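You operate a simulated robot arm through the tools that you are given. There is no shell and no other tool.

You run a simulated robot arm. Do the job below in one go: nothing can be reset, and whatever is moved stays where it is left.

TASK
Pump the bearing on the finned plate full of grease and return it.
Fine: arm over it while pumping, aside after; no overflow.

The check looks at the end state, three seconds after you hand in, the way a careful person would. Anything else that was tipped, shoved, dropped, spilled or broken makes it a failure.

THE ROBOT
A 6-joint arm with a four-finger gripper, fixed in place. Base frame: the origin is on the floor under the middle of its stand, x ahead of it, y to its left, z up. Lengths are in mm, angles in degrees, forces in N, time in s.
It reaches about 1041 mm from its shoulder. Its first joint turns from -166.0 to 166.0 degrees. Payload 3.67 kg.
Tool frame: the origin (TCP) lies between the finger pads and is the grasp point; the fingertips stand 28 mm ahead of it; z points along the fingers, y is the line along which they close. The gripper opens to 112 mm; its body begins 73 mm behind the TCP.
Orientation is told as [roll, pitch, yaw] about the base's x, y, z axes, in that order, counted from this pose: with the fingers straight down and closing along the base's y, the tool's x points along the base's -x, its y along +y and its z along -z.

THE INTERFACE
- The arm moves only by the tool move_arm. Its argument "rows" is a list of rows, each an object (a shift or turn left out is 0, a gripper value left out holds the last) with "gripper": the finger opening in mm, from 0 to 112; "travel": the shift along the tool's x, y, z in mm, a list of three; "dr": the turn, a rotation vector about the tool's x, y, z in rad, a list of three. In form: [{"gripper": gripper, "travel": [tx, ty, tz], "dr": [wx, wy, wz]}, ...]. A call has 1 to 20 rows; each row is the pose to reach, as a shift and turn from the pose commanded when the call began, along the tool's axes at that moment. A row lasts 0.2 s, in which the tool goes at most 50 mm and 8.6 degrees; a call with a longer step from one row to the next is refused whole, and so is a gripper value outside its range. Where a pose cannot be reached the arm comes as near as it can. A force on the tool above 40 N (or 10 N above the force at the start of the call, whichever is more), or a blocked arm, ends the call early, and 0.2 s more pass. Each finger travels about 102.5 mm/s and halts on what it meets, pressing with about 45 N; the grip force reading is that of the motor and also rises with nothing between the fingers. The clock runs only during rows and for 0.2 s after the last one: add rows that repeat a pose to give the fingers time. The reply holds the time, the measured pose of the TCP, the force on the tool along the base axes, the opening and the grip force, in the units named above and with some noise, with the torque about the TCP (base axes, N m) and any sound that the robot's microphone picked up.
- Cameras (640 x 400 px; columns grow to the right, rows downward): "scene" is fixed at [66.6, 653.5, 1657.4]; the picture's right is [-0.74, -0.67, 0.00], its down [-0.36, 0.40, -0.84] and it looks along [0.56, -0.63, -0.54] (base axes); focal length 214 px, centre (320, 200). "wrist" rides on the gripper at [60, -18, -104] in the tool frame; the picture's right is [0.29, 0.96, 0.00], its down [-0.80, 0.24, -0.55] and it looks along [-0.53, 0.16, 0.83] (tool axes); focal length 234 px, centre (320, 200). There is no depth. A picture from a camera that has moved, and an enlarged one, comes with that camera's place and axes in the base frame and with its lens. The place of the scene camera against the robot may be out by one fixed shift of up to 25 mm in any direction.
- camera(camera): a new picture of that camera. It takes no simulated time.
- inspect(camera, box): a new picture of the part [left, top, right, bottom] of that camera's present view, enlarged. It takes no simulated time.
- close_job(): hands the job in; it is judged then, once.

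Nothing tells you positions but the pictures and the camera data. Unless the task says otherwise, let go and move clear before handing in.

The tools are called after "Request:" by a JSON object that holds its "method" and its "body". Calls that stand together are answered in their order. move_arm: Moves the arm, as the interface text tells. Its arguments: {"type":"object","properties":{"rows":{"type":"array","items":{"type":"object","properties":{"gripper":{"type":"number"},"travel":{"type":"array","items":{"type":"number"}},"dr":{"type":"array","items":{"type":"number"}}}}}},"required":["rows"]} The other tools are called the same way: camera (camera) takes a picture; inspect (camera, box) takes an enlarged picture of a part of a camera's view; close_job () hands the job in.

At the start:

```text
time_s: 0.0
eef_pos: [398.5, 372.2, 1333.3]
tool_rot: [-0.1, 0.1, 0.0]
contact_force: [-0.8, 1.1, 0.5]
moment: [0.01, -0.05, 0.0]
gripper_width: 112.0
gripper_force: 0.0
```

scene: 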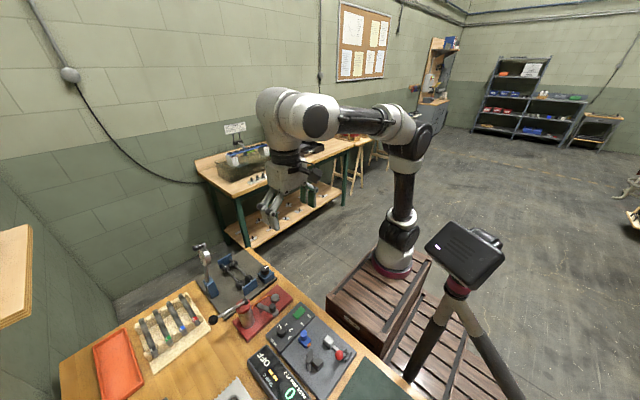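
wrist: 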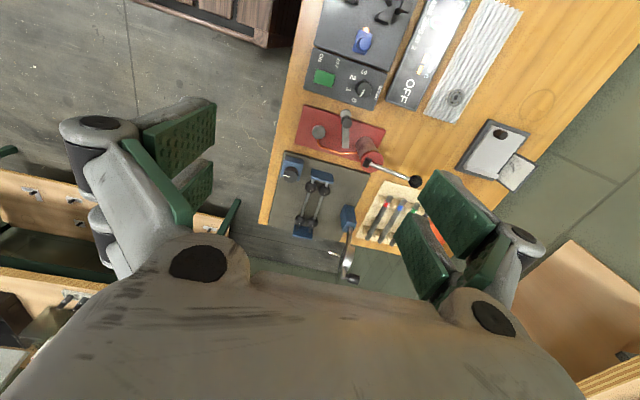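

I see a workbench with several fixtures (a control panel, a red pump with a lever, bearings on plates, a tool tray). I'll look closer at it before moving anything.

Request:
{"method": "inspect", "body": {"camera": "scene", "box": [180, 230, 360, 400]}}

Request:
{"method": "inspect", "body": {"camera": "wrist", "box": [240, 0, 560, 300]}}

Request:
{"method": "inspect", "body": {"camera": "scene", "box": [60, 230, 240, 400]}}

```text
2.35 times, centred on (270, 315) of scene
camera zoom: at [66.6, 653.5, 1657.4], right [-0.74, -0.67, 0.0], down [-0.36, 0.4, -0.84], along [0.56, -0.63, -0.54], focal length 505 px, centre (438, -71)
```

zoom: 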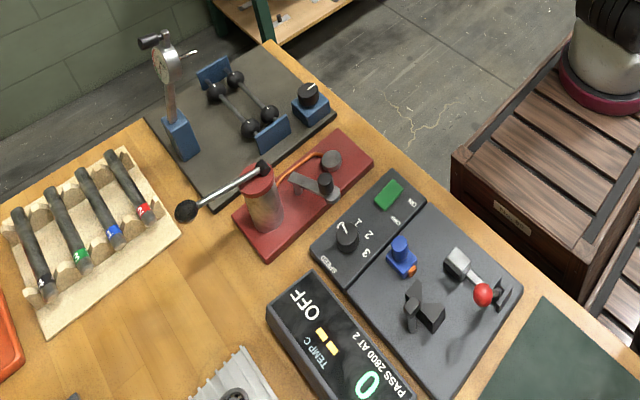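

```text
1.33 times, centred on (400, 150) of wrist
camera zoom: at [339.7, 352.7, 1434.6], right [-0.29, 0.96, 0.0], down [0.8, 0.24, 0.55], along [0.53, 0.16, -0.83], focal length 312 px, centre (213, 267)
```

zoom: 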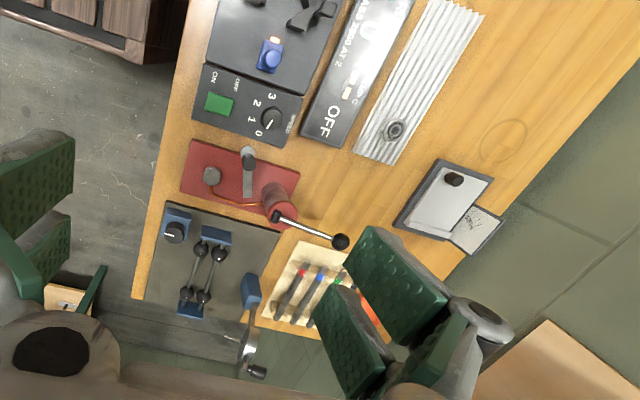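

```text
2.35 times, centred on (150, 315) of scene
camera zoom: at [66.6, 653.5, 1657.4], right [-0.74, -0.67, 0.0], down [-0.36, 0.4, -0.84], along [0.56, -0.63, -0.54], focal length 505 px, centre (720, -71)
```

zoom: 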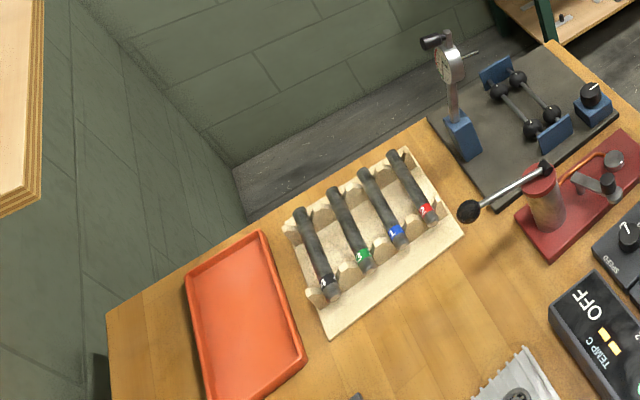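

The finned plate with the bearing sits near the middle of the bench, and the red unit with the lever and swing arm looks like the grease packer. I'll shift the wrist camera in small moves for better views so I can measure positions.

Request:
{"method": "move_arm", "body": {"rows": [{"travel": [40, 10, 0]}, {"travel": [80, 20, 0]}, {"travel": [120, 40, 0]}, {"travel": [120, 60, 0]}, {"travel": [120, 60, 0]}]}}

```text
time_s: 1.2
eef_pos: [280.0, 432.2, 1333.0]
tool_rot: [0.1, 0.0, 0.1]
contact_force: [0.1, 0.2, 0.6]
moment: [0.0, -0.03, 0.0]
gripper_width: 111.9
gripper_force: 0.1
```

Request:
{"method": "camera", "body": {"camera": "wrist"}}

Request:
{"method": "inspect", "body": {"camera": "wrist", "box": [160, 0, 480, 200]}}

Request:
{"method": "inspect", "body": {"camera": "wrist", "box": [200, 150, 420, 300]}}

Request:
{"method": "camera", "body": {"camera": "scene"}}

```text
taken
camera wrist: at [220.1, 414.0, 1434.6], right [-0.29, 0.96, 0.0], down [0.8, 0.24, 0.55], along [0.53, 0.16, -0.83], focal length 234 px, centre (320, 200)
```

wrist: 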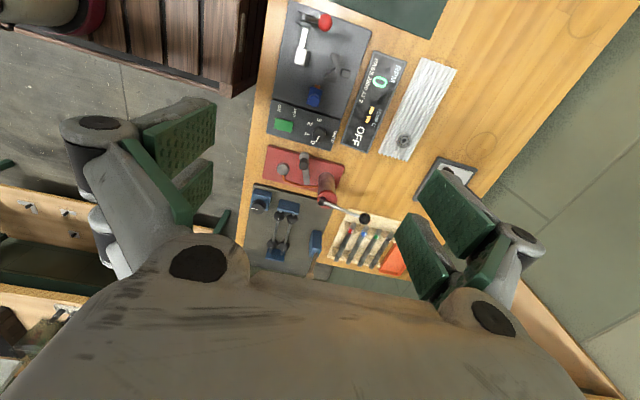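

```text
2.00 times, centred on (320, 100) of wrist
camera zoom: at [220.1, 414.0, 1434.6], right [-0.29, 0.96, 0.0], down [0.8, 0.24, 0.55], along [0.53, 0.16, -0.83], focal length 468 px, centre (320, 400)
```

zoom: 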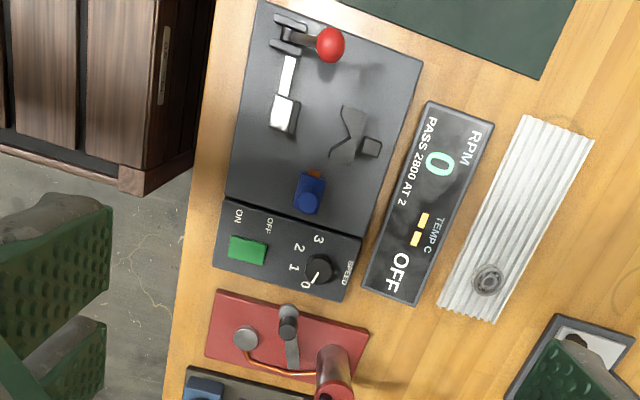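

```text
2.67 times, centred on (310, 225) of wrist
camera zoom: at [220.1, 414.0, 1434.6], right [-0.29, 0.96, 0.0], down [0.8, 0.24, 0.55], along [0.53, 0.16, -0.83], focal length 624 px, centre (347, 133)
```

zoom: 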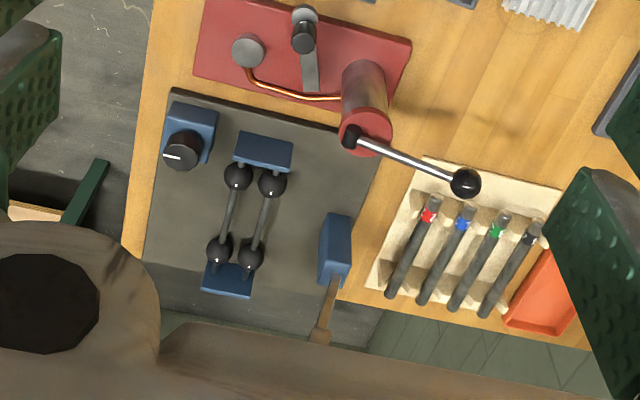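

```text
taken
```

scene: 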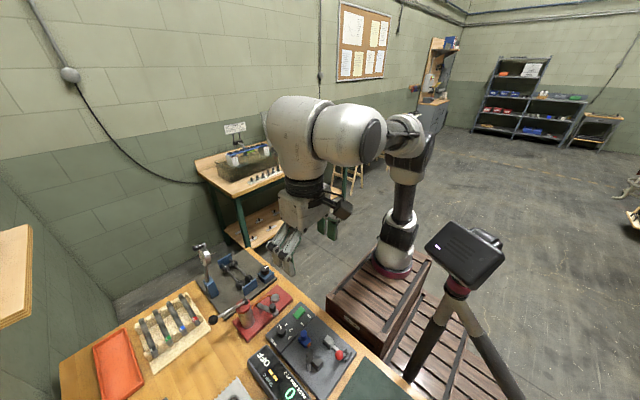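

Measured from two views, I take the bearing to be near (348, 667, 878), the packer's nest near (504, 400, 888), and the pump lever's knob near (503, 601, 1023). Next I go above the packer for a close look at the nest and swing arm.

Request:
{"method": "move_arm", "body": {"rows": [{"travel": [-27, 0, 27]}, {"travel": [-54, 0, 54]}, {"travel": [-81, 0, 81]}, {"travel": [-108, 0, 108]}, {"travel": [-135, 0, 135]}, {"travel": [-162, 0, 162]}, {"travel": [-189, 0, 189]}, {"travel": [-205, 0, 210]}, {"travel": [-205, 0, 210]}]}}

Request:
{"method": "camera", "body": {"camera": "wrist"}}

Request:
{"method": "inspect", "body": {"camera": "wrist", "box": [200, 0, 440, 200]}}

Request:
{"method": "inspect", "body": {"camera": "scene", "box": [220, 270, 320, 340]}}

```text
time_s: 3.2
eef_pos: [483.8, 430.0, 1122.1]
tool_rot: [0.0, 0.0, 0.0]
contact_force: [-0.2, -0.1, -0.3]
moment: [-0.01, 0.02, 0.0]
gripper_width: 111.8
gripper_force: 0.0
```

```text
taken
camera wrist: at [425.2, 411.5, 1224.9], right [-0.29, 0.96, 0.0], down [0.8, 0.24, 0.55], along [0.53, 0.16, -0.83], focal length 234 px, centre (320, 200)
```

wrist: 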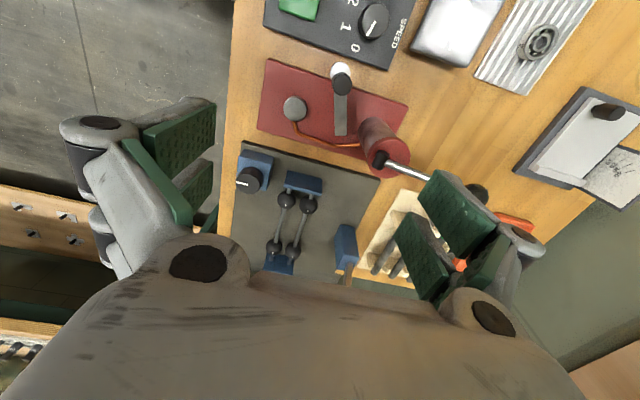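

```text
2.00 times, centred on (320, 100) of wrist
camera zoom: at [425.2, 411.5, 1224.9], right [-0.29, 0.96, 0.0], down [0.8, 0.24, 0.55], along [0.53, 0.16, -0.83], focal length 468 px, centre (320, 400)
```

zoom: 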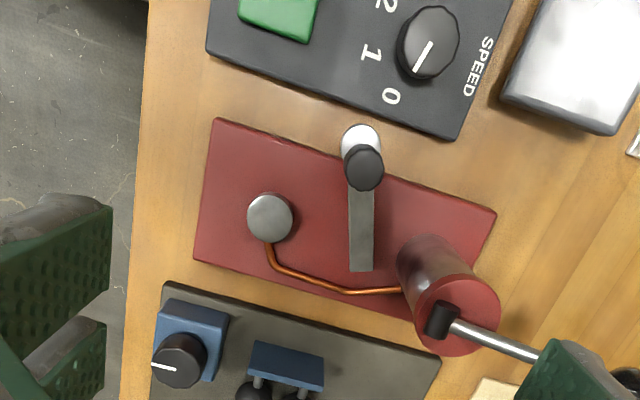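

```text
5.71 times, centred on (270, 305) of scene
camera zoom: at [66.6, 653.5, 1657.4], right [-0.74, -0.67, 0.0], down [-0.36, 0.4, -0.84], along [0.56, -0.63, -0.54], focal length 1226 px, centre (606, -400)
```

zoom: 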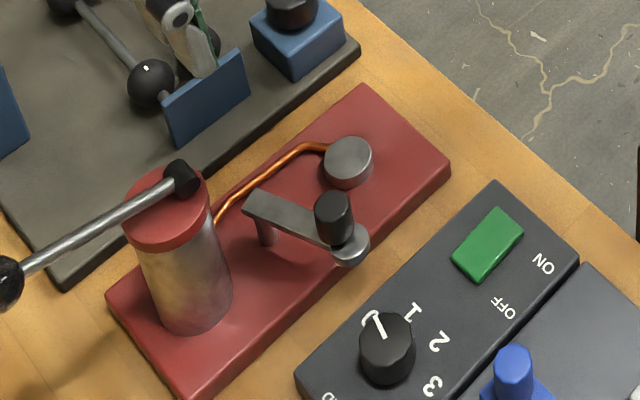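

The packer has a nest (grey disc fed by a copper pipe), a swing arm on a post with a knob above its end disc, and a lever on a cylinder. Now I'll look at the gripper's fingers and then go over the bearing.

Request:
{"method": "inspect", "body": {"camera": "wrist", "box": [40, 70, 280, 270]}}

Request:
{"method": "inspect", "body": {"camera": "wrist", "box": [360, 140, 600, 340]}}

Request:
{"method": "inspect", "body": {"camera": "wrist", "box": [460, 0, 640, 120]}}

Request:
{"method": "inspect", "body": {"camera": "scene", "box": [200, 360, 280, 400]}}

```text
2.00 times, centred on (160, 170) of wrist
camera zoom: at [425.2, 411.5, 1224.9], right [-0.29, 0.96, 0.0], down [0.8, 0.24, 0.55], along [0.53, 0.16, -0.83], focal length 468 px, centre (640, 260)
```

zoom: 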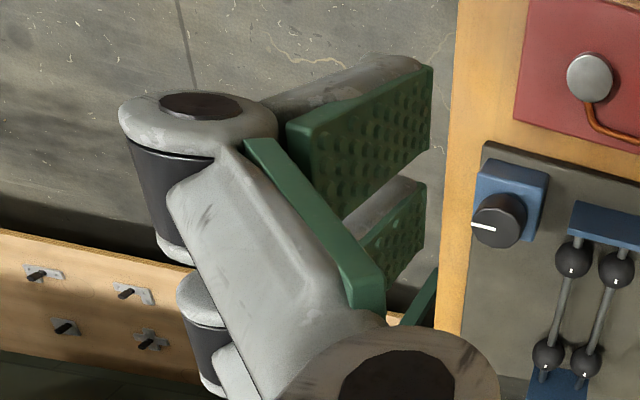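

```text
2.00 times, centred on (480, 240) of wrist
camera zoom: at [425.2, 411.5, 1224.9], right [-0.29, 0.96, 0.0], down [0.8, 0.24, 0.55], along [0.53, 0.16, -0.83], focal length 468 px, centre (0, 120)
```

zoom: 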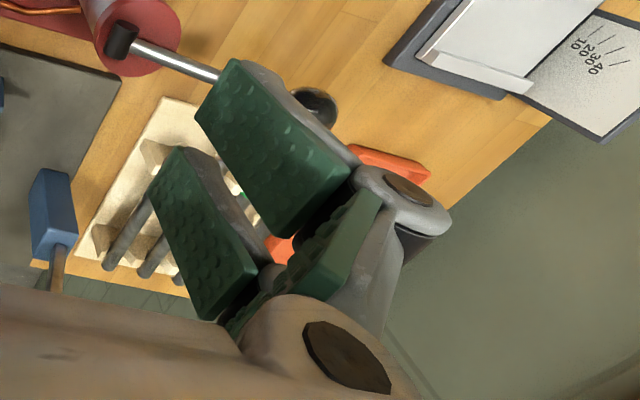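

```text
3.33 times, centred on (550, 60) of wrist
camera zoom: at [425.2, 411.5, 1224.9], right [-0.29, 0.96, 0.0], down [0.8, 0.24, 0.55], along [0.53, 0.16, -0.83], focal length 781 px, centre (-447, 667)
```

zoom: 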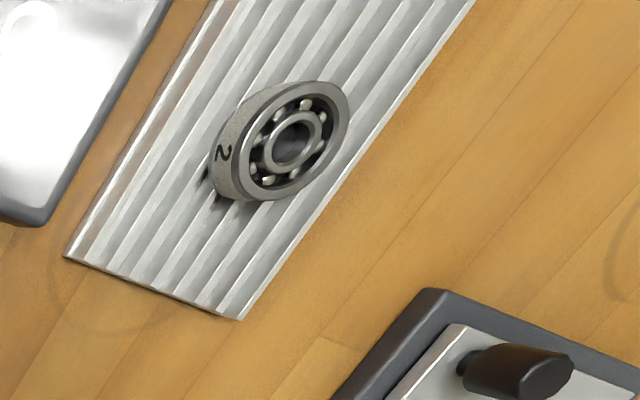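

```text
8.00 times, centred on (240, 380) of scene
camera zoom: at [66.6, 653.5, 1657.4], right [-0.74, -0.67, 0.0], down [-0.36, 0.4, -0.84], along [0.56, -0.63, -0.54], focal length 1716 px, centre (960, -1240)
```

zoom: 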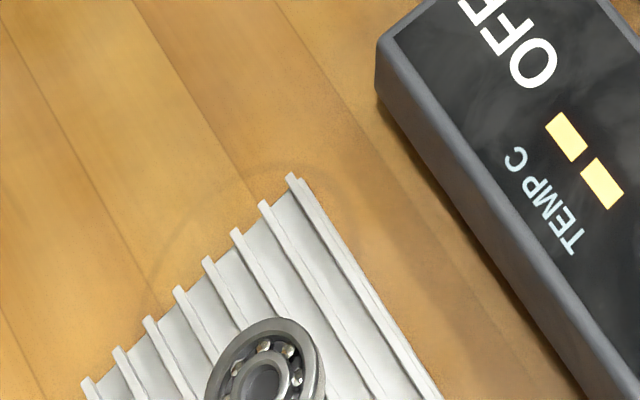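

The bearing lies flat on the fins, marked "2". I'll look at the paper card, then partly close the gripper in free air to learn how the four fingers meet.

Request:
{"method": "move_arm", "body": {"rows": [{"gripper": 37}, {"gripper": 37}, {"gripper": 37}]}}

Request:
{"method": "camera", "body": {"camera": "wrist"}}

Request:
{"method": "inspect", "body": {"camera": "wrist", "box": [220, 100, 420, 260]}}

Request:
{"method": "inspect", "body": {"camera": "wrist", "box": [500, 70, 640, 220]}}

```text
time_s: 4.0
eef_pos: [485.4, 431.5, 1122.0]
tool_rot: [0.0, -0.1, 0.0]
contact_force: [0.2, 0.0, 0.9]
moment: [0.0, 0.0, 0.01]
gripper_width: 37.0
gripper_force: 0.1
```

```text
taken
camera wrist: at [425.0, 411.7, 1225.2], right [-0.29, 0.96, 0.0], down [0.8, 0.24, 0.55], along [0.53, 0.16, -0.83], focal length 234 px, centre (320, 200)
```

wrist: 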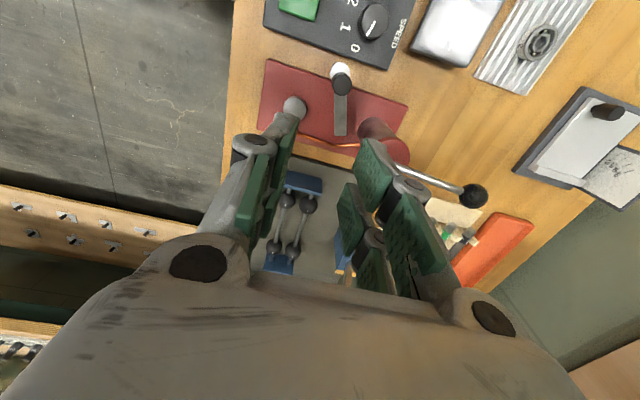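

```text
2.50 times, centred on (320, 180) of wrist
camera zoom: at [425.0, 411.7, 1225.2], right [-0.29, 0.96, 0.0], down [0.8, 0.24, 0.55], along [0.53, 0.16, -0.83], focal length 585 px, centre (320, 250)
```

zoom: 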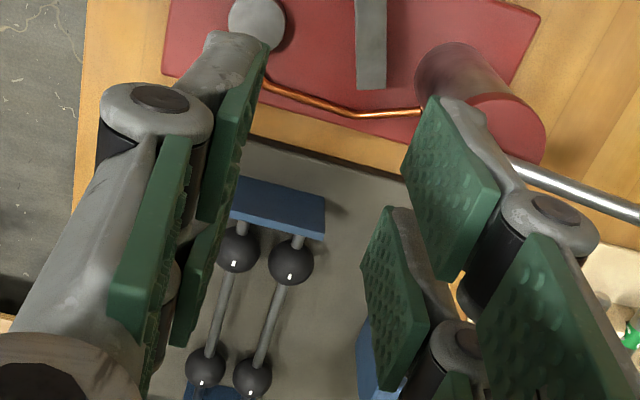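

```text
2.67 times, centred on (570, 145) of wrist
camera zoom: at [425.0, 411.7, 1225.2], right [-0.29, 0.96, 0.0], down [0.8, 0.24, 0.55], along [0.53, 0.16, -0.83], focal length 624 px, centre (-347, 347)
```

zoom: 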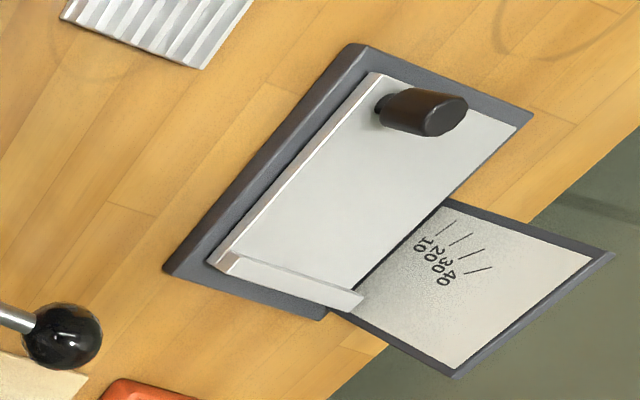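

The lower pads close parallel with a small gap between each pair. Now I'll move over the bearing for a close look.

Request:
{"method": "move_arm", "body": {"rows": [{"gripper": 70, "travel": [22, 40, 0]}, {"travel": [44, 80, 0]}, {"travel": [66, 120, 0]}, {"travel": [88, 160, 0]}, {"travel": [110, 200, 0]}, {"travel": [130, 238, 0]}, {"travel": [130, 238, 35]}, {"travel": [130, 238, 70]}, {"travel": [130, 238, 70]}]}}

Request:
{"method": "camera", "body": {"camera": "wrist"}}

Request:
{"method": "inspect", "body": {"camera": "wrist", "box": [240, 60, 400, 180]}}

Request:
{"method": "inspect", "body": {"camera": "scene", "box": [220, 270, 320, 340]}}

```text
time_s: 6.0
eef_pos: [354.3, 670.3, 1050.6]
tool_rot: [0.0, 0.0, 0.0]
contact_force: [0.6, 0.8, 0.7]
moment: [0.01, 0.05, 0.02]
gripper_width: 70.0
gripper_force: 0.0
out of reach, approached as far as the arm can: row 6
```

```text
taken
camera wrist: at [294.5, 652.6, 1152.5], right [-0.29, 0.96, 0.0], down [0.8, 0.24, 0.55], along [0.53, 0.16, -0.83], focal length 234 px, centre (320, 200)
```

wrist: 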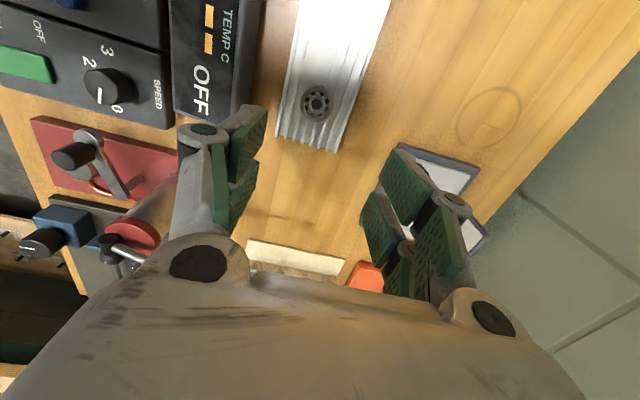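

```text
3.33 times, centred on (320, 120) of wrist
camera zoom: at [294.5, 652.6, 1152.5], right [-0.29, 0.96, 0.0], down [0.8, 0.24, 0.55], along [0.53, 0.16, -0.83], focal length 781 px, centre (320, 467)
```

zoom: 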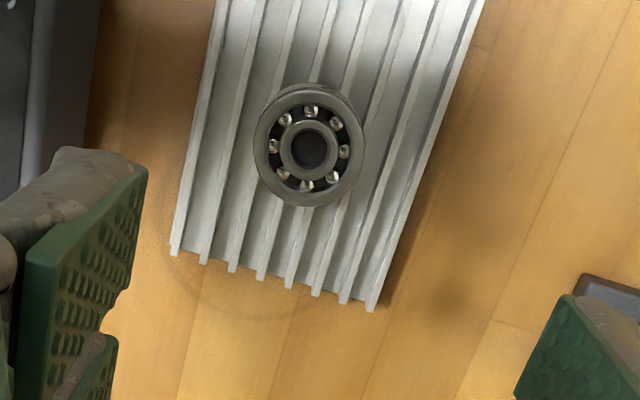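

```text
5.71 times, centred on (270, 305) of scene
camera zoom: at [66.6, 653.5, 1657.4], right [-0.74, -0.67, 0.0], down [-0.36, 0.4, -0.84], along [0.56, -0.63, -0.54], focal length 1226 px, centre (606, -400)
```

zoom: 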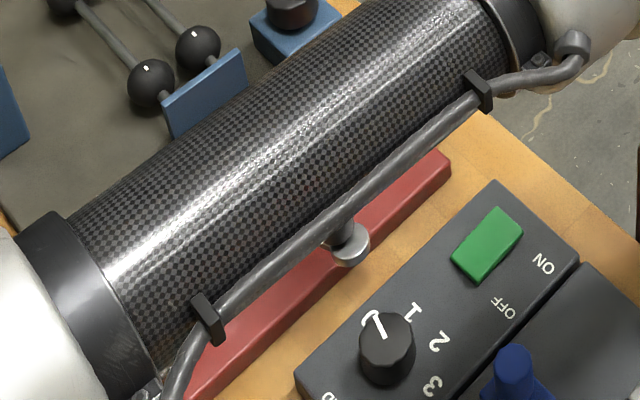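

I need to check the whole arm's posture relative to the objects on the bench, since the forearm appears to pass over the packer.

Request:
{"method": "camera", "body": {"camera": "scene"}}

```text
taken
```

scene: 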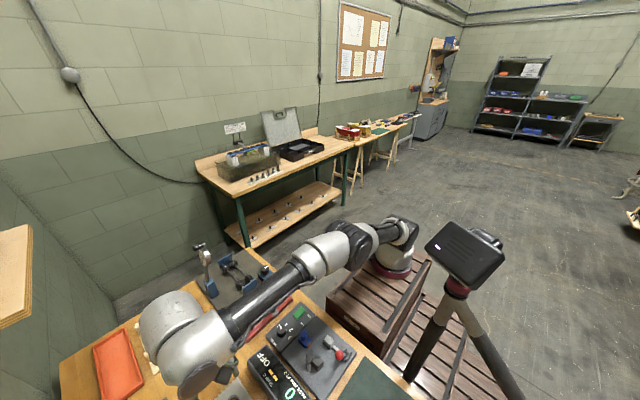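

The arm is stretched out but nothing touches. The bearing top reads about (348, 665, 880), on a plate aligned with x. I'll close the fingers to 44 mm here in the air to measure fingertip heights.

Request:
{"method": "move_arm", "body": {"rows": [{"gripper": 44}, {"gripper": 44}, {"gripper": 44}]}}

Request:
{"method": "inspect", "body": {"camera": "wrist", "box": [220, 60, 320, 260]}}

Request:
{"method": "inspect", "body": {"camera": "wrist", "box": [320, 100, 440, 240]}}

Request:
{"method": "inspect", "body": {"camera": "wrist", "box": [220, 60, 420, 260]}}

```text
time_s: 6.8
eef_pos: [354.9, 670.0, 1052.0]
tool_rot: [0.0, 0.0, 0.0]
contact_force: [0.5, 0.7, 0.4]
moment: [-0.03, -0.05, 0.0]
gripper_width: 44.1
gripper_force: 0.1
```

```text
2.00 times, centred on (270, 160) of wrist
camera zoom: at [294.7, 652.6, 1152.7], right [-0.29, 0.96, 0.0], down [0.8, 0.24, 0.55], along [0.53, 0.16, -0.83], focal length 468 px, centre (420, 280)
```

zoom: 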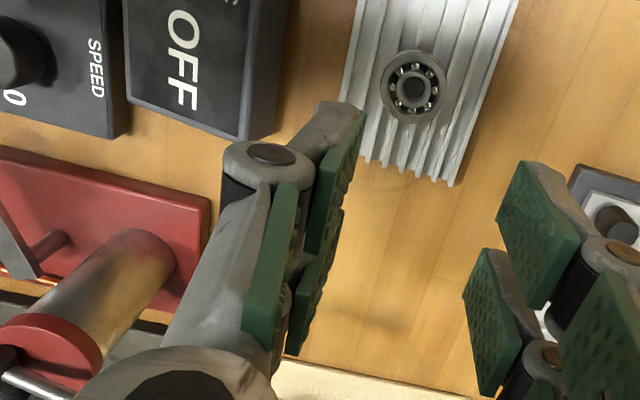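

```text
2.86 times, centred on (380, 170) of wrist
camera zoom: at [294.7, 652.6, 1152.7], right [-0.29, 0.96, 0.0], down [0.8, 0.24, 0.55], along [0.53, 0.16, -0.83], focal length 669 px, centre (149, 286)
```

zoom: 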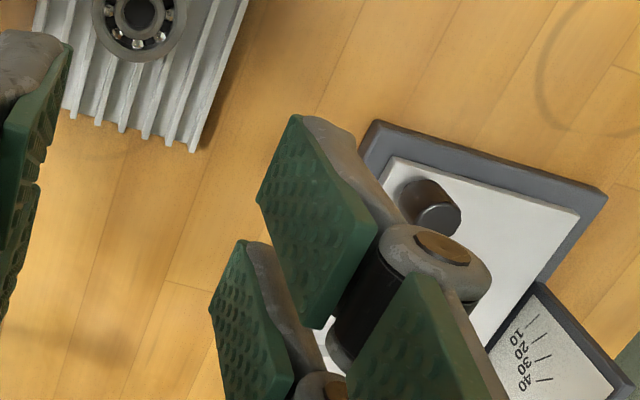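

```text
2.00 times, centred on (320, 160) of wrist
camera zoom: at [294.7, 652.6, 1152.7], right [-0.29, 0.96, 0.0], down [0.8, 0.24, 0.55], along [0.53, 0.16, -0.83], focal length 468 px, centre (320, 280)
```

zoom: 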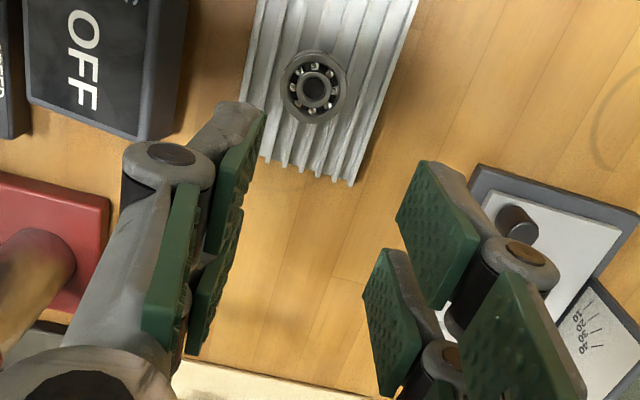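

Pads end roughly 24–28 mm ahead of the TCP. I'm going to centre over the bearing at about (348.5, 665) and descend part way with the gripper at 60 mm, then check alignment.

Request:
{"method": "move_arm", "body": {"rows": [{"gripper": 60, "travel": [6, -5, 20]}, {"travel": [6, -5, 45]}, {"travel": [6, -5, 70]}, {"travel": [6, -5, 95]}, {"travel": [6, -5, 115]}, {"travel": [6, -5, 115]}]}}

Request:
{"method": "camera", "body": {"camera": "wrist"}}

Request:
{"method": "inspect", "body": {"camera": "wrist", "box": [240, 80, 400, 240]}}

Request:
{"method": "camera", "body": {"camera": "scene"}}

```text
time_s: 8.2
eef_pos: [349.5, 663.3, 938.1]
tool_rot: [0.0, 0.0, 0.0]
contact_force: [-0.1, 0.3, -0.1]
moment: [0.02, 0.0, -0.03]
gripper_width: 59.9
gripper_force: 0.0
```

```text
taken
camera wrist: at [288.8, 646.0, 1039.2], right [-0.29, 0.96, 0.0], down [0.8, 0.24, 0.55], along [0.53, 0.16, -0.83], focal length 234 px, centre (320, 200)
```

wrist: 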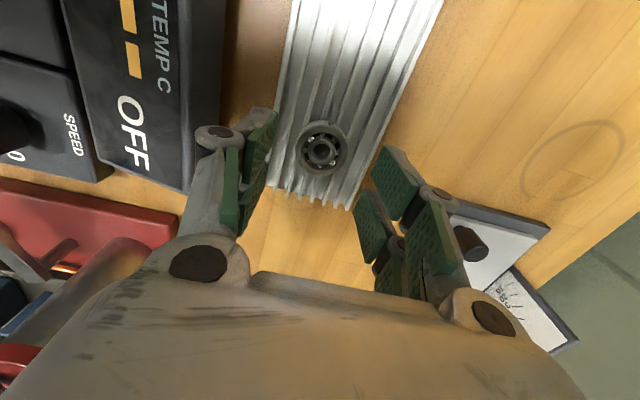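

```text
2.50 times, centred on (320, 160) of wrist
camera zoom: at [288.8, 646.0, 1039.2], right [-0.29, 0.96, 0.0], down [0.8, 0.24, 0.55], along [0.53, 0.16, -0.83], focal length 585 px, centre (320, 300)
```

zoom: 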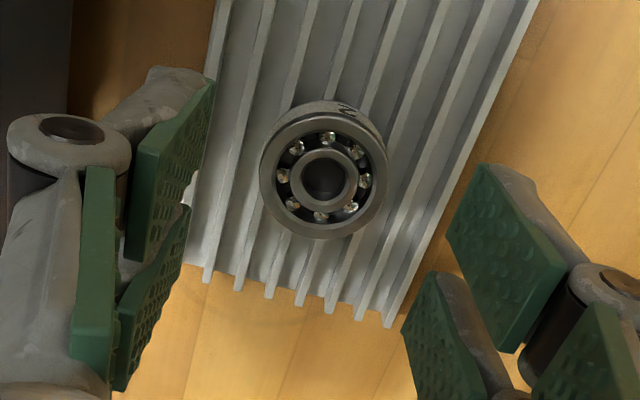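

```text
taken
```

scene: 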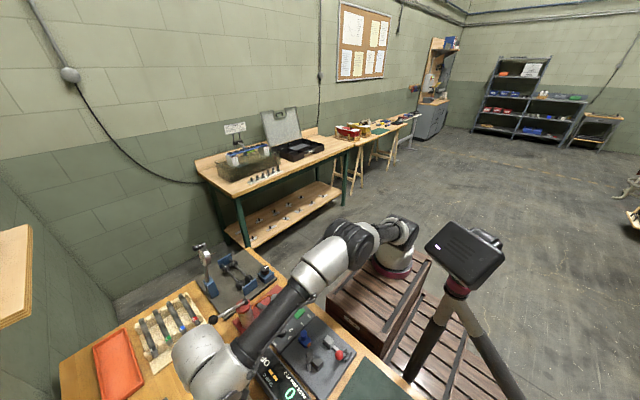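

The bearing is centred between the pads. I descend slowly toward TCP z ≈ 899, watching force.

Request:
{"method": "move_arm", "body": {"rows": [{"travel": [0, 1, 10]}, {"travel": [0, 1, 20]}, {"travel": [0, 1, 28]}, {"travel": [0, 1, 34]}, {"travel": [0, 1, 38]}, {"travel": [0, 1, 38]}]}}

Request:
{"method": "camera", "body": {"camera": "wrist"}}

Request:
{"method": "inspect", "body": {"camera": "wrist", "box": [240, 120, 400, 260]}}

```text
time_s: 9.6
eef_pos: [346.8, 664.9, 898.6]
tool_rot: [0.1, 0.0, 0.0]
contact_force: [0.4, -0.6, -0.6]
moment: [-0.02, -0.02, 0.01]
gripper_width: 59.8
gripper_force: 0.0
```

```text
taken
camera wrist: at [288.1, 646.3, 1001.5], right [-0.29, 0.96, 0.0], down [0.8, 0.24, 0.55], along [0.53, 0.16, -0.83], focal length 234 px, centre (320, 200)
```

wrist: 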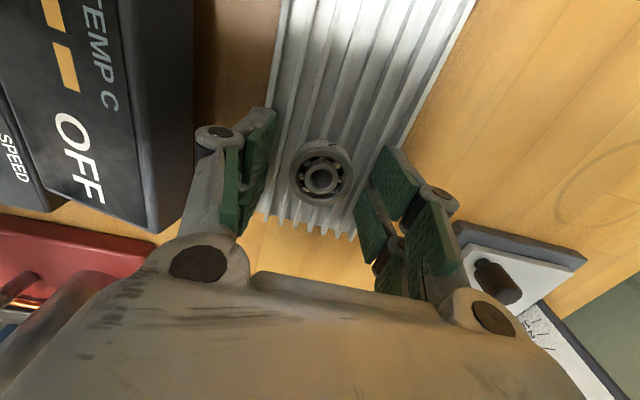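

```text
2.86 times, centred on (320, 190) of wrist
camera zoom: at [288.1, 646.3, 1001.5], right [-0.29, 0.96, 0.0], down [0.8, 0.24, 0.55], along [0.53, 0.16, -0.83], focal length 669 px, centre (320, 229)
```

zoom: 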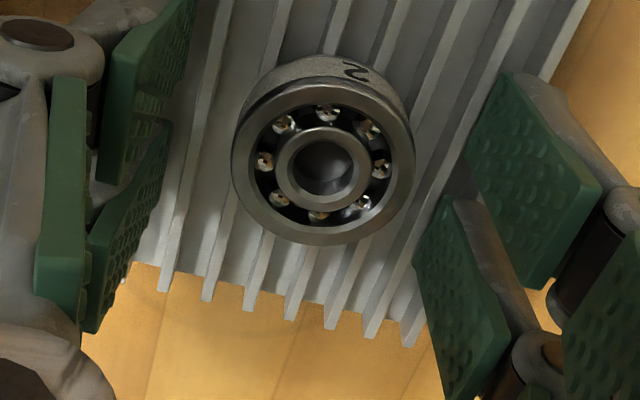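

Fingertips are beside the bearing without contact. I close on it now.

Request:
{"method": "move_arm", "body": {"rows": [{"gripper": 45}, {"gripper": 32}, {"gripper": 32}, {"gripper": 32}, {"gripper": 32}]}}

Request:
{"method": "inspect", "body": {"camera": "wrist", "box": [240, 120, 400, 260]}}

```text
time_s: 10.8
eef_pos: [347.5, 664.9, 900.7]
tool_rot: [0.2, 0.0, 0.0]
contact_force: [2.2, -2.7, 27.8]
moment: [-0.79, 0.05, 0.04]
gripper_width: 34.4
gripper_force: 2.3
```

```text
2.86 times, centred on (320, 190) of wrist
camera zoom: at [288.1, 646.1, 1003.2], right [-0.29, 0.96, 0.0], down [0.8, 0.24, 0.56], along [0.53, 0.16, -0.83], focal length 669 px, centre (320, 229)
```

zoom: 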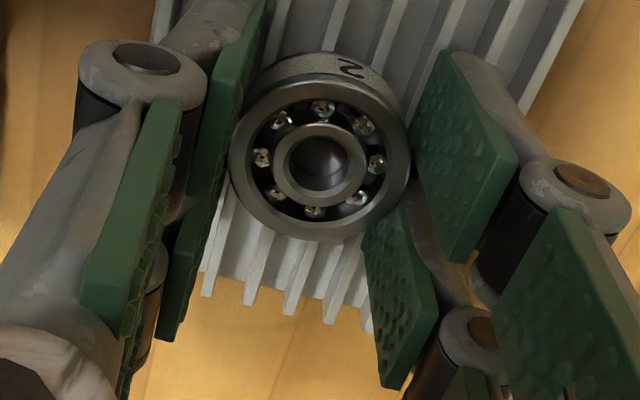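

The fingertips press lightly on the fins as they swing down while closing. I'll ease open, lift 3 mm, and grip again more firmly.

Request:
{"method": "move_arm", "body": {"rows": [{"gripper": 40, "travel": [0, 0, -1]}, {"gripper": 40, "travel": [0, 0, -3]}, {"gripper": 30, "travel": [0, 0, -3]}, {"gripper": 18, "travel": [0, 0, -3]}, {"gripper": 18, "travel": [0, 0, -3]}, {"gripper": 18, "travel": [0, 0, -3]}]}}

Request:
{"method": "inspect", "body": {"camera": "wrist", "box": [240, 120, 400, 260]}}

```text
time_s: 12.2
eef_pos: [348.5, 664.1, 901.6]
tool_rot: [-0.1, 0.1, 0.0]
contact_force: [-1.3, -0.5, 2.2]
moment: [0.1, 0.02, 0.04]
gripper_width: 32.8
gripper_force: 45.1
```

```text
2.86 times, centred on (320, 190) of wrist
camera zoom: at [288.7, 646.4, 1003.5], right [-0.29, 0.96, 0.0], down [0.8, 0.24, 0.55], along [0.53, 0.16, -0.83], focal length 669 px, centre (320, 229)
```

zoom: 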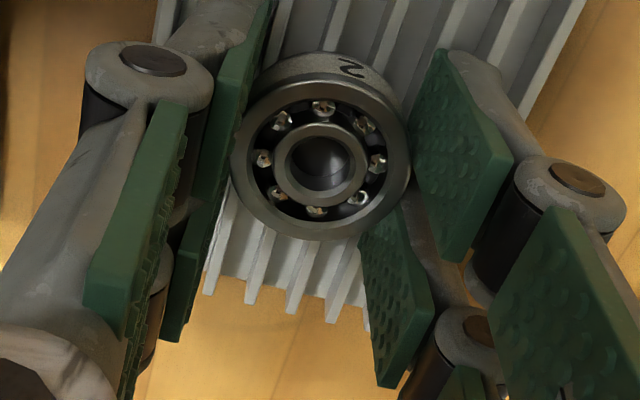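

The bearing is gripped at 45 N with no load on the plate. I lift it slowly and check that it hangs level.

Request:
{"method": "move_arm", "body": {"rows": [{"travel": [0, 0, -3]}, {"travel": [0, 0, -10]}, {"travel": [0, 0, -20]}, {"travel": [0, 0, -35]}, {"travel": [0, 0, -50]}, {"travel": [0, 0, -50]}]}}

Request:
{"method": "inspect", "body": {"camera": "wrist", "box": [240, 120, 400, 260]}}

Request:
{"method": "camera", "body": {"camera": "wrist"}}

```text
time_s: 13.6
eef_pos: [347.3, 663.2, 951.7]
tool_rot: [0.0, 0.0, 0.1]
contact_force: [0.6, 0.4, -0.3]
moment: [-0.02, 0.02, -0.03]
gripper_width: 32.9
gripper_force: 44.7
```

```text
2.86 times, centred on (320, 190) of wrist
camera zoom: at [288.6, 646.0, 1053.8], right [-0.29, 0.96, 0.0], down [0.8, 0.24, 0.55], along [0.53, 0.16, -0.83], focal length 669 px, centre (320, 229)
```

zoom: 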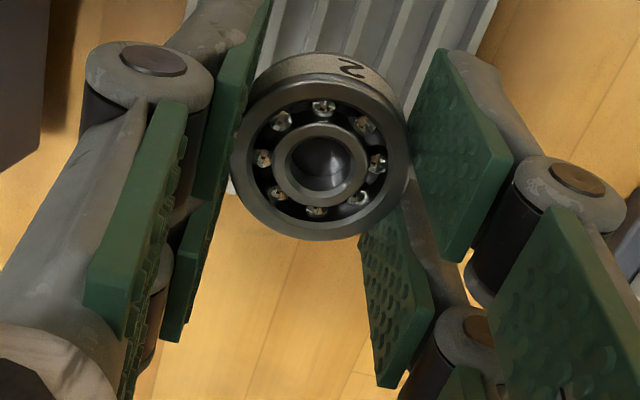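

```text
taken
camera wrist: at [288.6, 646.0, 1053.8], right [-0.29, 0.96, 0.0], down [0.8, 0.24, 0.55], along [0.53, 0.16, -0.83], focal length 234 px, centre (320, 200)
```

wrist: 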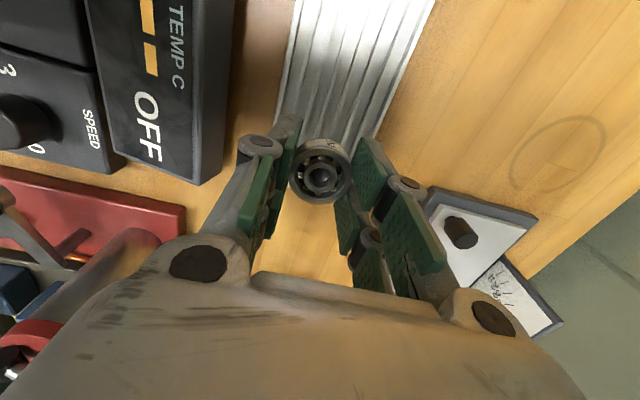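

The bearing is held level. I'll carry it high, turning the gripper by +90° yaw so its wide body stays clear of the pump cylinder, to a viewing pose near the nest.

Request:
{"method": "move_arm", "body": {"rows": [{"travel": [0, -20, -30]}, {"travel": [0, -45, -60]}, {"travel": [-5, -75, -90], "dr": [0, 0, -0.13]}, {"travel": [-15, -105, -108], "dr": [0, 0, -0.26]}, {"travel": [-30, -130, -108], "dr": [0, 0, -0.39]}, {"travel": [-50, -150, -108], "dr": [0, 0, -0.52]}, {"travel": [-70, -170, -108], "dr": [0, 0, -0.65]}, {"travel": [-90, -190, -108], "dr": [0, 0, -0.78]}, {"travel": [-110, -205, -108], "dr": [0, 0, -0.91]}, {"travel": [-125, -220, -108], "dr": [0, 0, -1.04]}, {"travel": [-140, -230, -108], "dr": [0, 0, -1.17]}, {"travel": [-147.5, -234, -108], "dr": [0, 0, -1.3]}, {"travel": [-147.5, -234, -108], "dr": [0, 0, -1.43]}, {"travel": [-147.5, -234, -108], "dr": [0, 0, -1.5708]}, {"travel": [-147.5, -234, -108], "dr": [0, 0, -1.5708]}]}}

Request:
{"method": "camera", "body": {"camera": "wrist"}}

Request:
{"method": "inspect", "body": {"camera": "wrist", "box": [220, 0, 420, 125]}}

Request:
{"method": "camera", "body": {"camera": "scene"}}

```text
time_s: 16.8
eef_pos: [495.2, 429.5, 1060.1]
tool_rot: [0.0, 0.0, 90.1]
contact_force: [0.0, 0.7, -0.9]
moment: [0.04, 0.03, 0.0]
gripper_width: 32.8
gripper_force: 44.8
```

```text
taken
camera wrist: at [514.2, 370.8, 1162.6], right [-0.96, -0.29, 0.0], down [-0.24, 0.8, 0.55], along [-0.16, 0.53, -0.83], focal length 234 px, centre (320, 200)
```

wrist: 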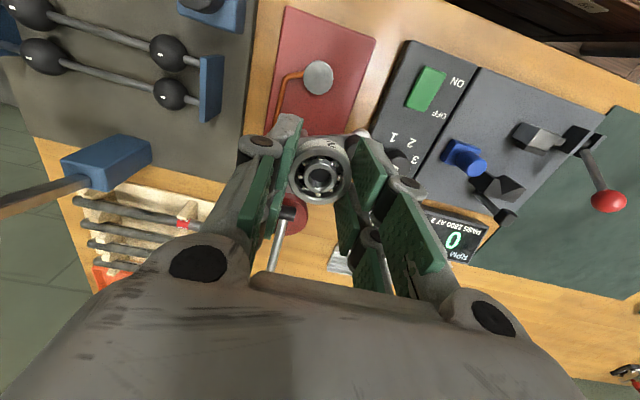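

```text
3.20 times, centred on (320, 62) of wrist
camera zoom: at [514.2, 370.8, 1162.6], right [-0.96, -0.29, 0.0], down [-0.24, 0.8, 0.55], along [-0.16, 0.53, -0.83], focal length 749 px, centre (320, 640)
```

zoom: 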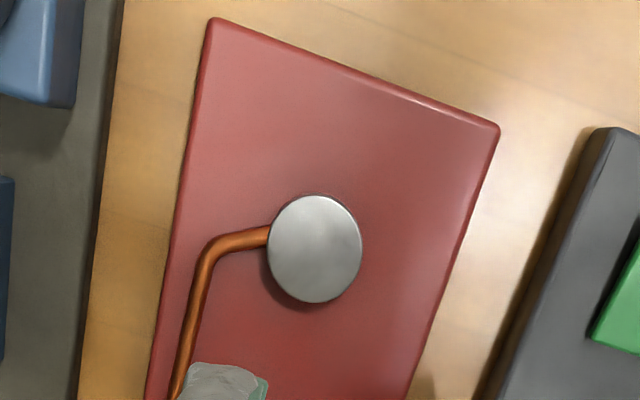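

```text
taken
```

scene: 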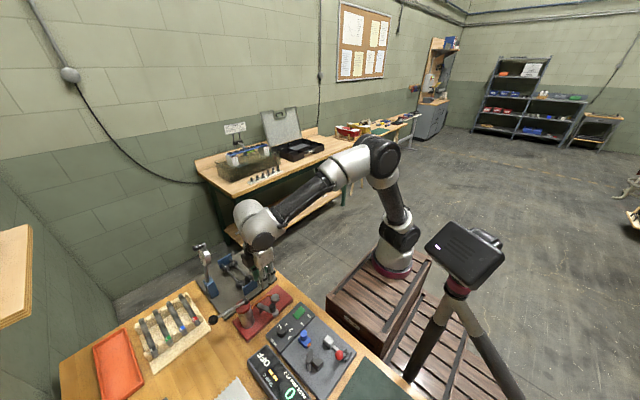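

The nest is a plain flat disc; it reads (507, 399.5) from nearly overhead. I'll measure how the bearing sits in the grip relative to the camera before lowering.

Request:
{"method": "inspect", "body": {"camera": "wrist", "box": [270, 120, 370, 220]}}

Request:
{"method": "inspect", "body": {"camera": "scene", "box": [220, 250, 300, 340]}}

```text
4.00 times, centred on (320, 170) of wrist
camera zoom: at [514.2, 370.8, 1162.6], right [-0.96, -0.29, 0.0], down [-0.24, 0.8, 0.55], along [-0.16, 0.53, -0.83], focal length 937 px, centre (320, 320)
```

zoom: 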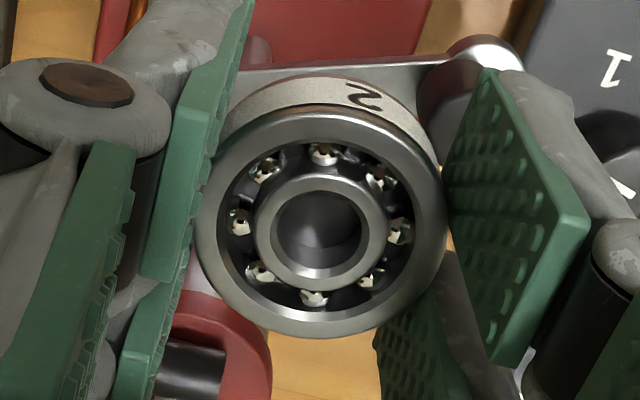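

```text
4.44 times, centred on (260, 295) of scene
camera zoom: at [66.6, 653.5, 1657.4], right [-0.74, -0.67, 0.0], down [-0.36, 0.4, -0.84], along [0.56, -0.63, -0.54], focal length 953 px, centre (587, -222)
```

zoom: 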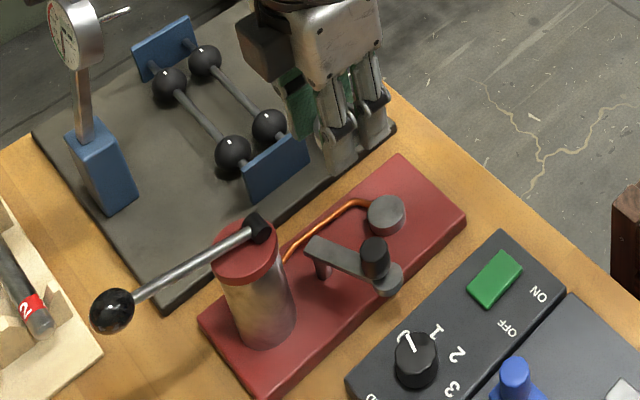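

The bearing sits about 62 mm ahead of the camera axis in the grip. I shift it over the nest at this height and re-measure before lowering.

Request:
{"method": "move_arm", "body": {"rows": [{"travel": [17, -6, 10]}, {"travel": [33, -11.5, 30]}, {"travel": [33, -11.5, 60]}, {"travel": [33, -11.5, 90]}, {"travel": [33, -11.5, 90]}]}}

Request:
{"method": "camera", "body": {"camera": "wrist"}}

Request:
{"method": "inspect", "body": {"camera": "wrist", "box": [240, 80, 400, 220]}}

Request:
{"method": "inspect", "body": {"camera": "scene", "box": [220, 250, 310, 340]}}

```text
time_s: 18.0
eef_pos: [509.2, 398.1, 970.0]
tool_rot: [0.1, 0.0, 89.9]
contact_force: [-0.5, -0.4, 0.6]
moment: [0.0, -0.01, 0.03]
gripper_width: 33.1
gripper_force: 45.1
```

```text
taken
camera wrist: at [525.8, 337.6, 1071.4], right [-0.96, -0.29, 0.0], down [-0.24, 0.8, 0.55], along [-0.16, 0.53, -0.83], focal length 234 px, centre (320, 200)
```

wrist: 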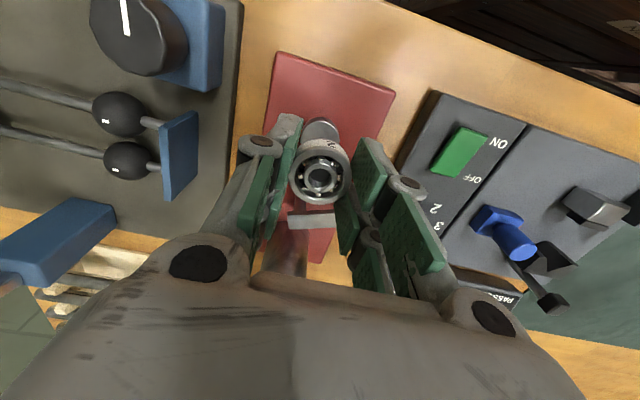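

```text
2.86 times, centred on (320, 150) of wrist
camera zoom: at [525.8, 337.6, 1071.4], right [-0.96, -0.29, 0.0], down [-0.24, 0.8, 0.55], along [-0.16, 0.53, -0.83], focal length 669 px, centre (320, 343)
```

zoom: 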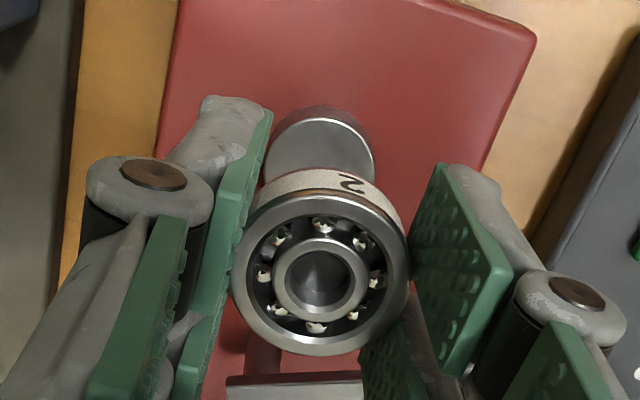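

```text
4.44 times, centred on (265, 295) of scene
camera zoom: at [66.6, 653.5, 1657.4], right [-0.74, -0.67, 0.0], down [-0.36, 0.4, -0.84], along [0.56, -0.63, -0.54], focal length 953 px, centre (564, -222)
```

zoom: 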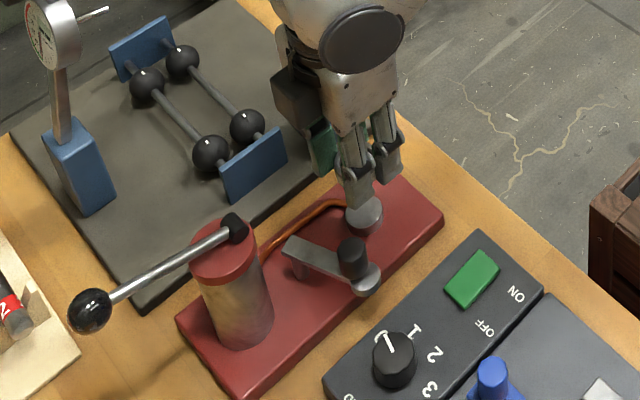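

The nest and bearing line up at (507, 399.5), and the nest top reads about z 886. I lower to just above the nest.

Request:
{"method": "move_arm", "body": {"rows": [{"travel": [0, 0, 15]}, {"travel": [0, 0, 28]}, {"travel": [0, 0, 38]}, {"travel": [0, 0, 44]}, {"travel": [0, 0, 44]}]}}

Request:
{"method": "inspect", "body": {"camera": "wrist", "box": [240, 80, 400, 220]}}

Request:
{"method": "inspect", "body": {"camera": "scene", "box": [240, 260, 300, 310]}}

```text
time_s: 19.2
eef_pos: [508.5, 398.5, 926.5]
tool_rot: [0.0, 0.0, 90.1]
contact_force: [-0.4, -0.3, -0.3]
moment: [-0.01, 0.0, 0.02]
gripper_width: 32.9
gripper_force: 44.8
```

```text
2.86 times, centred on (320, 150) of wrist
camera zoom: at [525.4, 338.0, 1028.0], right [-0.96, -0.29, 0.0], down [-0.24, 0.8, 0.55], along [-0.16, 0.53, -0.83], focal length 669 px, centre (320, 343)
```

zoom: 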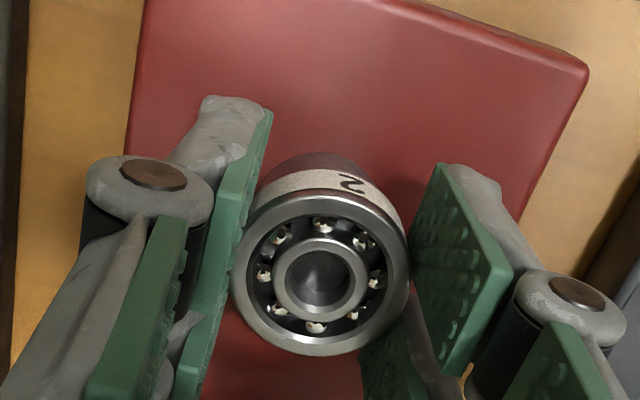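

```text
8.00 times, centred on (270, 285) of scene
camera zoom: at [66.6, 653.5, 1657.4], right [-0.74, -0.67, 0.0], down [-0.36, 0.4, -0.84], along [0.56, -0.63, -0.54], focal length 1716 px, centre (720, -480)
```

zoom: 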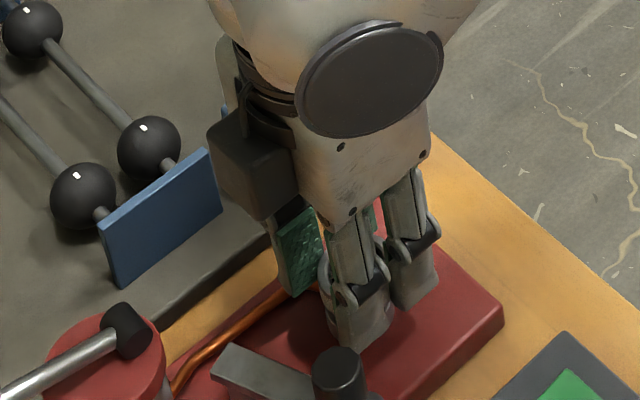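

Still clear of the nest. I lower in small steps, watching for contact.

Request:
{"method": "move_arm", "body": {"rows": [{"travel": [0, 0, 2]}, {"travel": [0, 0, 4]}, {"travel": [0, 0, 5]}, {"travel": [0, 0, 5]}]}}

```text
time_s: 20.2
eef_pos: [507.4, 397.6, 921.4]
tool_rot: [0.0, 0.0, 90.1]
contact_force: [0.3, 0.0, -0.6]
moment: [0.0, -0.01, 0.04]
gripper_width: 33.0
gripper_force: 45.1
```

Request:
{"method": "move_arm", "body": {"rows": [{"travel": [0, 0, 0.7]}, {"travel": [0, 0, 1.4]}, {"travel": [0, 0, 1.4]}]}}

```text
time_s: 21.0
eef_pos: [507.7, 397.2, 919.9]
tool_rot: [0.0, -0.1, 90.0]
contact_force: [-0.9, 0.1, -1.0]
moment: [-0.02, -0.01, -0.03]
gripper_width: 32.6
gripper_force: 44.7
```

Request:
{"method": "move_arm", "body": {"rows": [{"travel": [0, 0, 0.7]}, {"travel": [0, 0, 1.4]}, {"travel": [0, 0, 1.4]}]}}

Request:
{"method": "inspect", "body": {"camera": "wrist", "box": [240, 80, 400, 220]}}

```text
time_s: 21.8
eef_pos: [507.7, 397.5, 917.7]
tool_rot: [0.0, 0.0, 89.9]
contact_force: [0.2, -0.7, -0.9]
moment: [0.01, 0.04, 0.0]
gripper_width: 32.8
gripper_force: 44.9
```

```text
2.86 times, centred on (320, 150) of wrist
camera zoom: at [525.6, 338.1, 1020.5], right [-0.96, -0.29, 0.0], down [-0.24, 0.8, 0.55], along [-0.16, 0.53, -0.83], focal length 669 px, centre (320, 343)
```

zoom: 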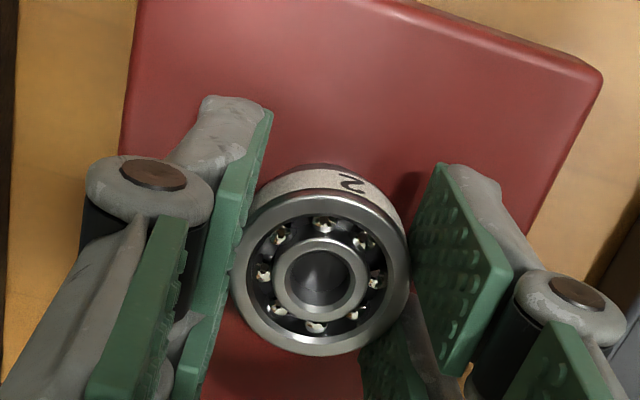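

No contact yet; the nest's rim is nearly hidden under the bearing. I continue downward in ~1 mm steps.

Request:
{"method": "move_arm", "body": {"rows": [{"travel": [0, 0, 0.6]}, {"travel": [0, 0, 1.2]}, {"travel": [0, 0, 1.2]}]}}

```text
time_s: 22.6
eef_pos: [507.7, 397.7, 917.6]
tool_rot: [0.0, 0.0, 90.0]
contact_force: [-0.1, -0.3, -0.2]
moment: [0.0, 0.0, 0.02]
gripper_width: 32.8
gripper_force: 44.8
```

Request:
{"method": "move_arm", "body": {"rows": [{"travel": [0, 0, 0.6]}, {"travel": [0, 0, 1.2]}, {"travel": [0, 0, 1.2]}]}}

```text
time_s: 23.4
eef_pos: [507.1, 397.2, 916.1]
tool_rot: [-0.2, 0.0, 89.9]
contact_force: [-0.6, -5.1, 19.0]
moment: [-0.12, 0.02, 0.01]
gripper_width: 32.9
gripper_force: 44.6
```

Contact with the nest (19 N). I back off half a millimetre and open the fingers gently.

Request:
{"method": "move_arm", "body": {"rows": [{"travel": [0, 0, -0.5]}, {"gripper": 28, "travel": [0, 0, -0.5]}, {"gripper": 38, "travel": [0, 0, -0.5]}, {"gripper": 46, "travel": [0, 0, -0.5]}, {"gripper": 46, "travel": [0, 0, -0.5]}]}}

Request:
{"method": "inspect", "body": {"camera": "wrist", "box": [240, 80, 400, 220]}}

Request:
{"method": "inspect", "body": {"camera": "scene", "box": [230, 260, 310, 320]}}

```text
time_s: 24.6
eef_pos: [507.9, 398.3, 916.6]
tool_rot: [0.0, 0.0, 90.1]
contact_force: [-0.1, -0.5, -0.3]
moment: [-0.01, 0.0, 0.0]
gripper_width: 45.9
gripper_force: 0.0
```

```text
2.86 times, centred on (320, 150) of wrist
camera zoom: at [525.2, 338.0, 1018.7], right [-0.96, -0.29, 0.0], down [-0.24, 0.8, 0.55], along [-0.16, 0.53, -0.83], focal length 669 px, centre (320, 343)
```

zoom: 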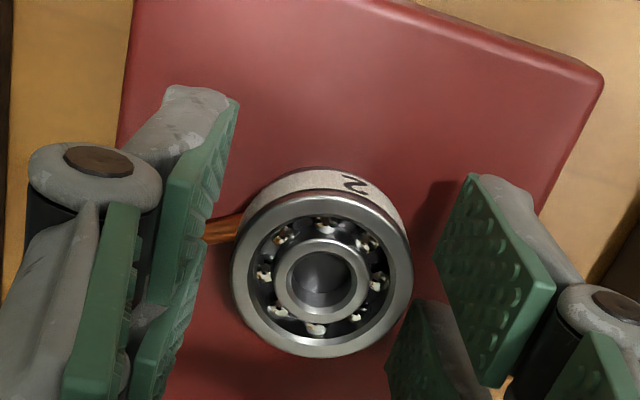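

```text
6.67 times, centred on (270, 290) of scene
camera zoom: at [66.6, 653.5, 1657.4], right [-0.74, -0.67, 0.0], down [-0.36, 0.4, -0.84], along [0.56, -0.63, -0.54], focal length 1430 px, centre (653, -400)
```

zoom: 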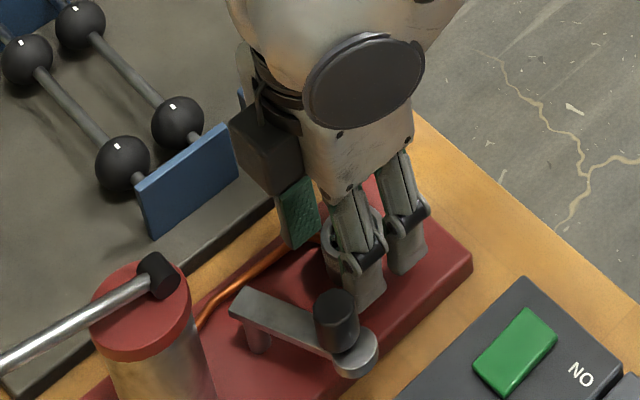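

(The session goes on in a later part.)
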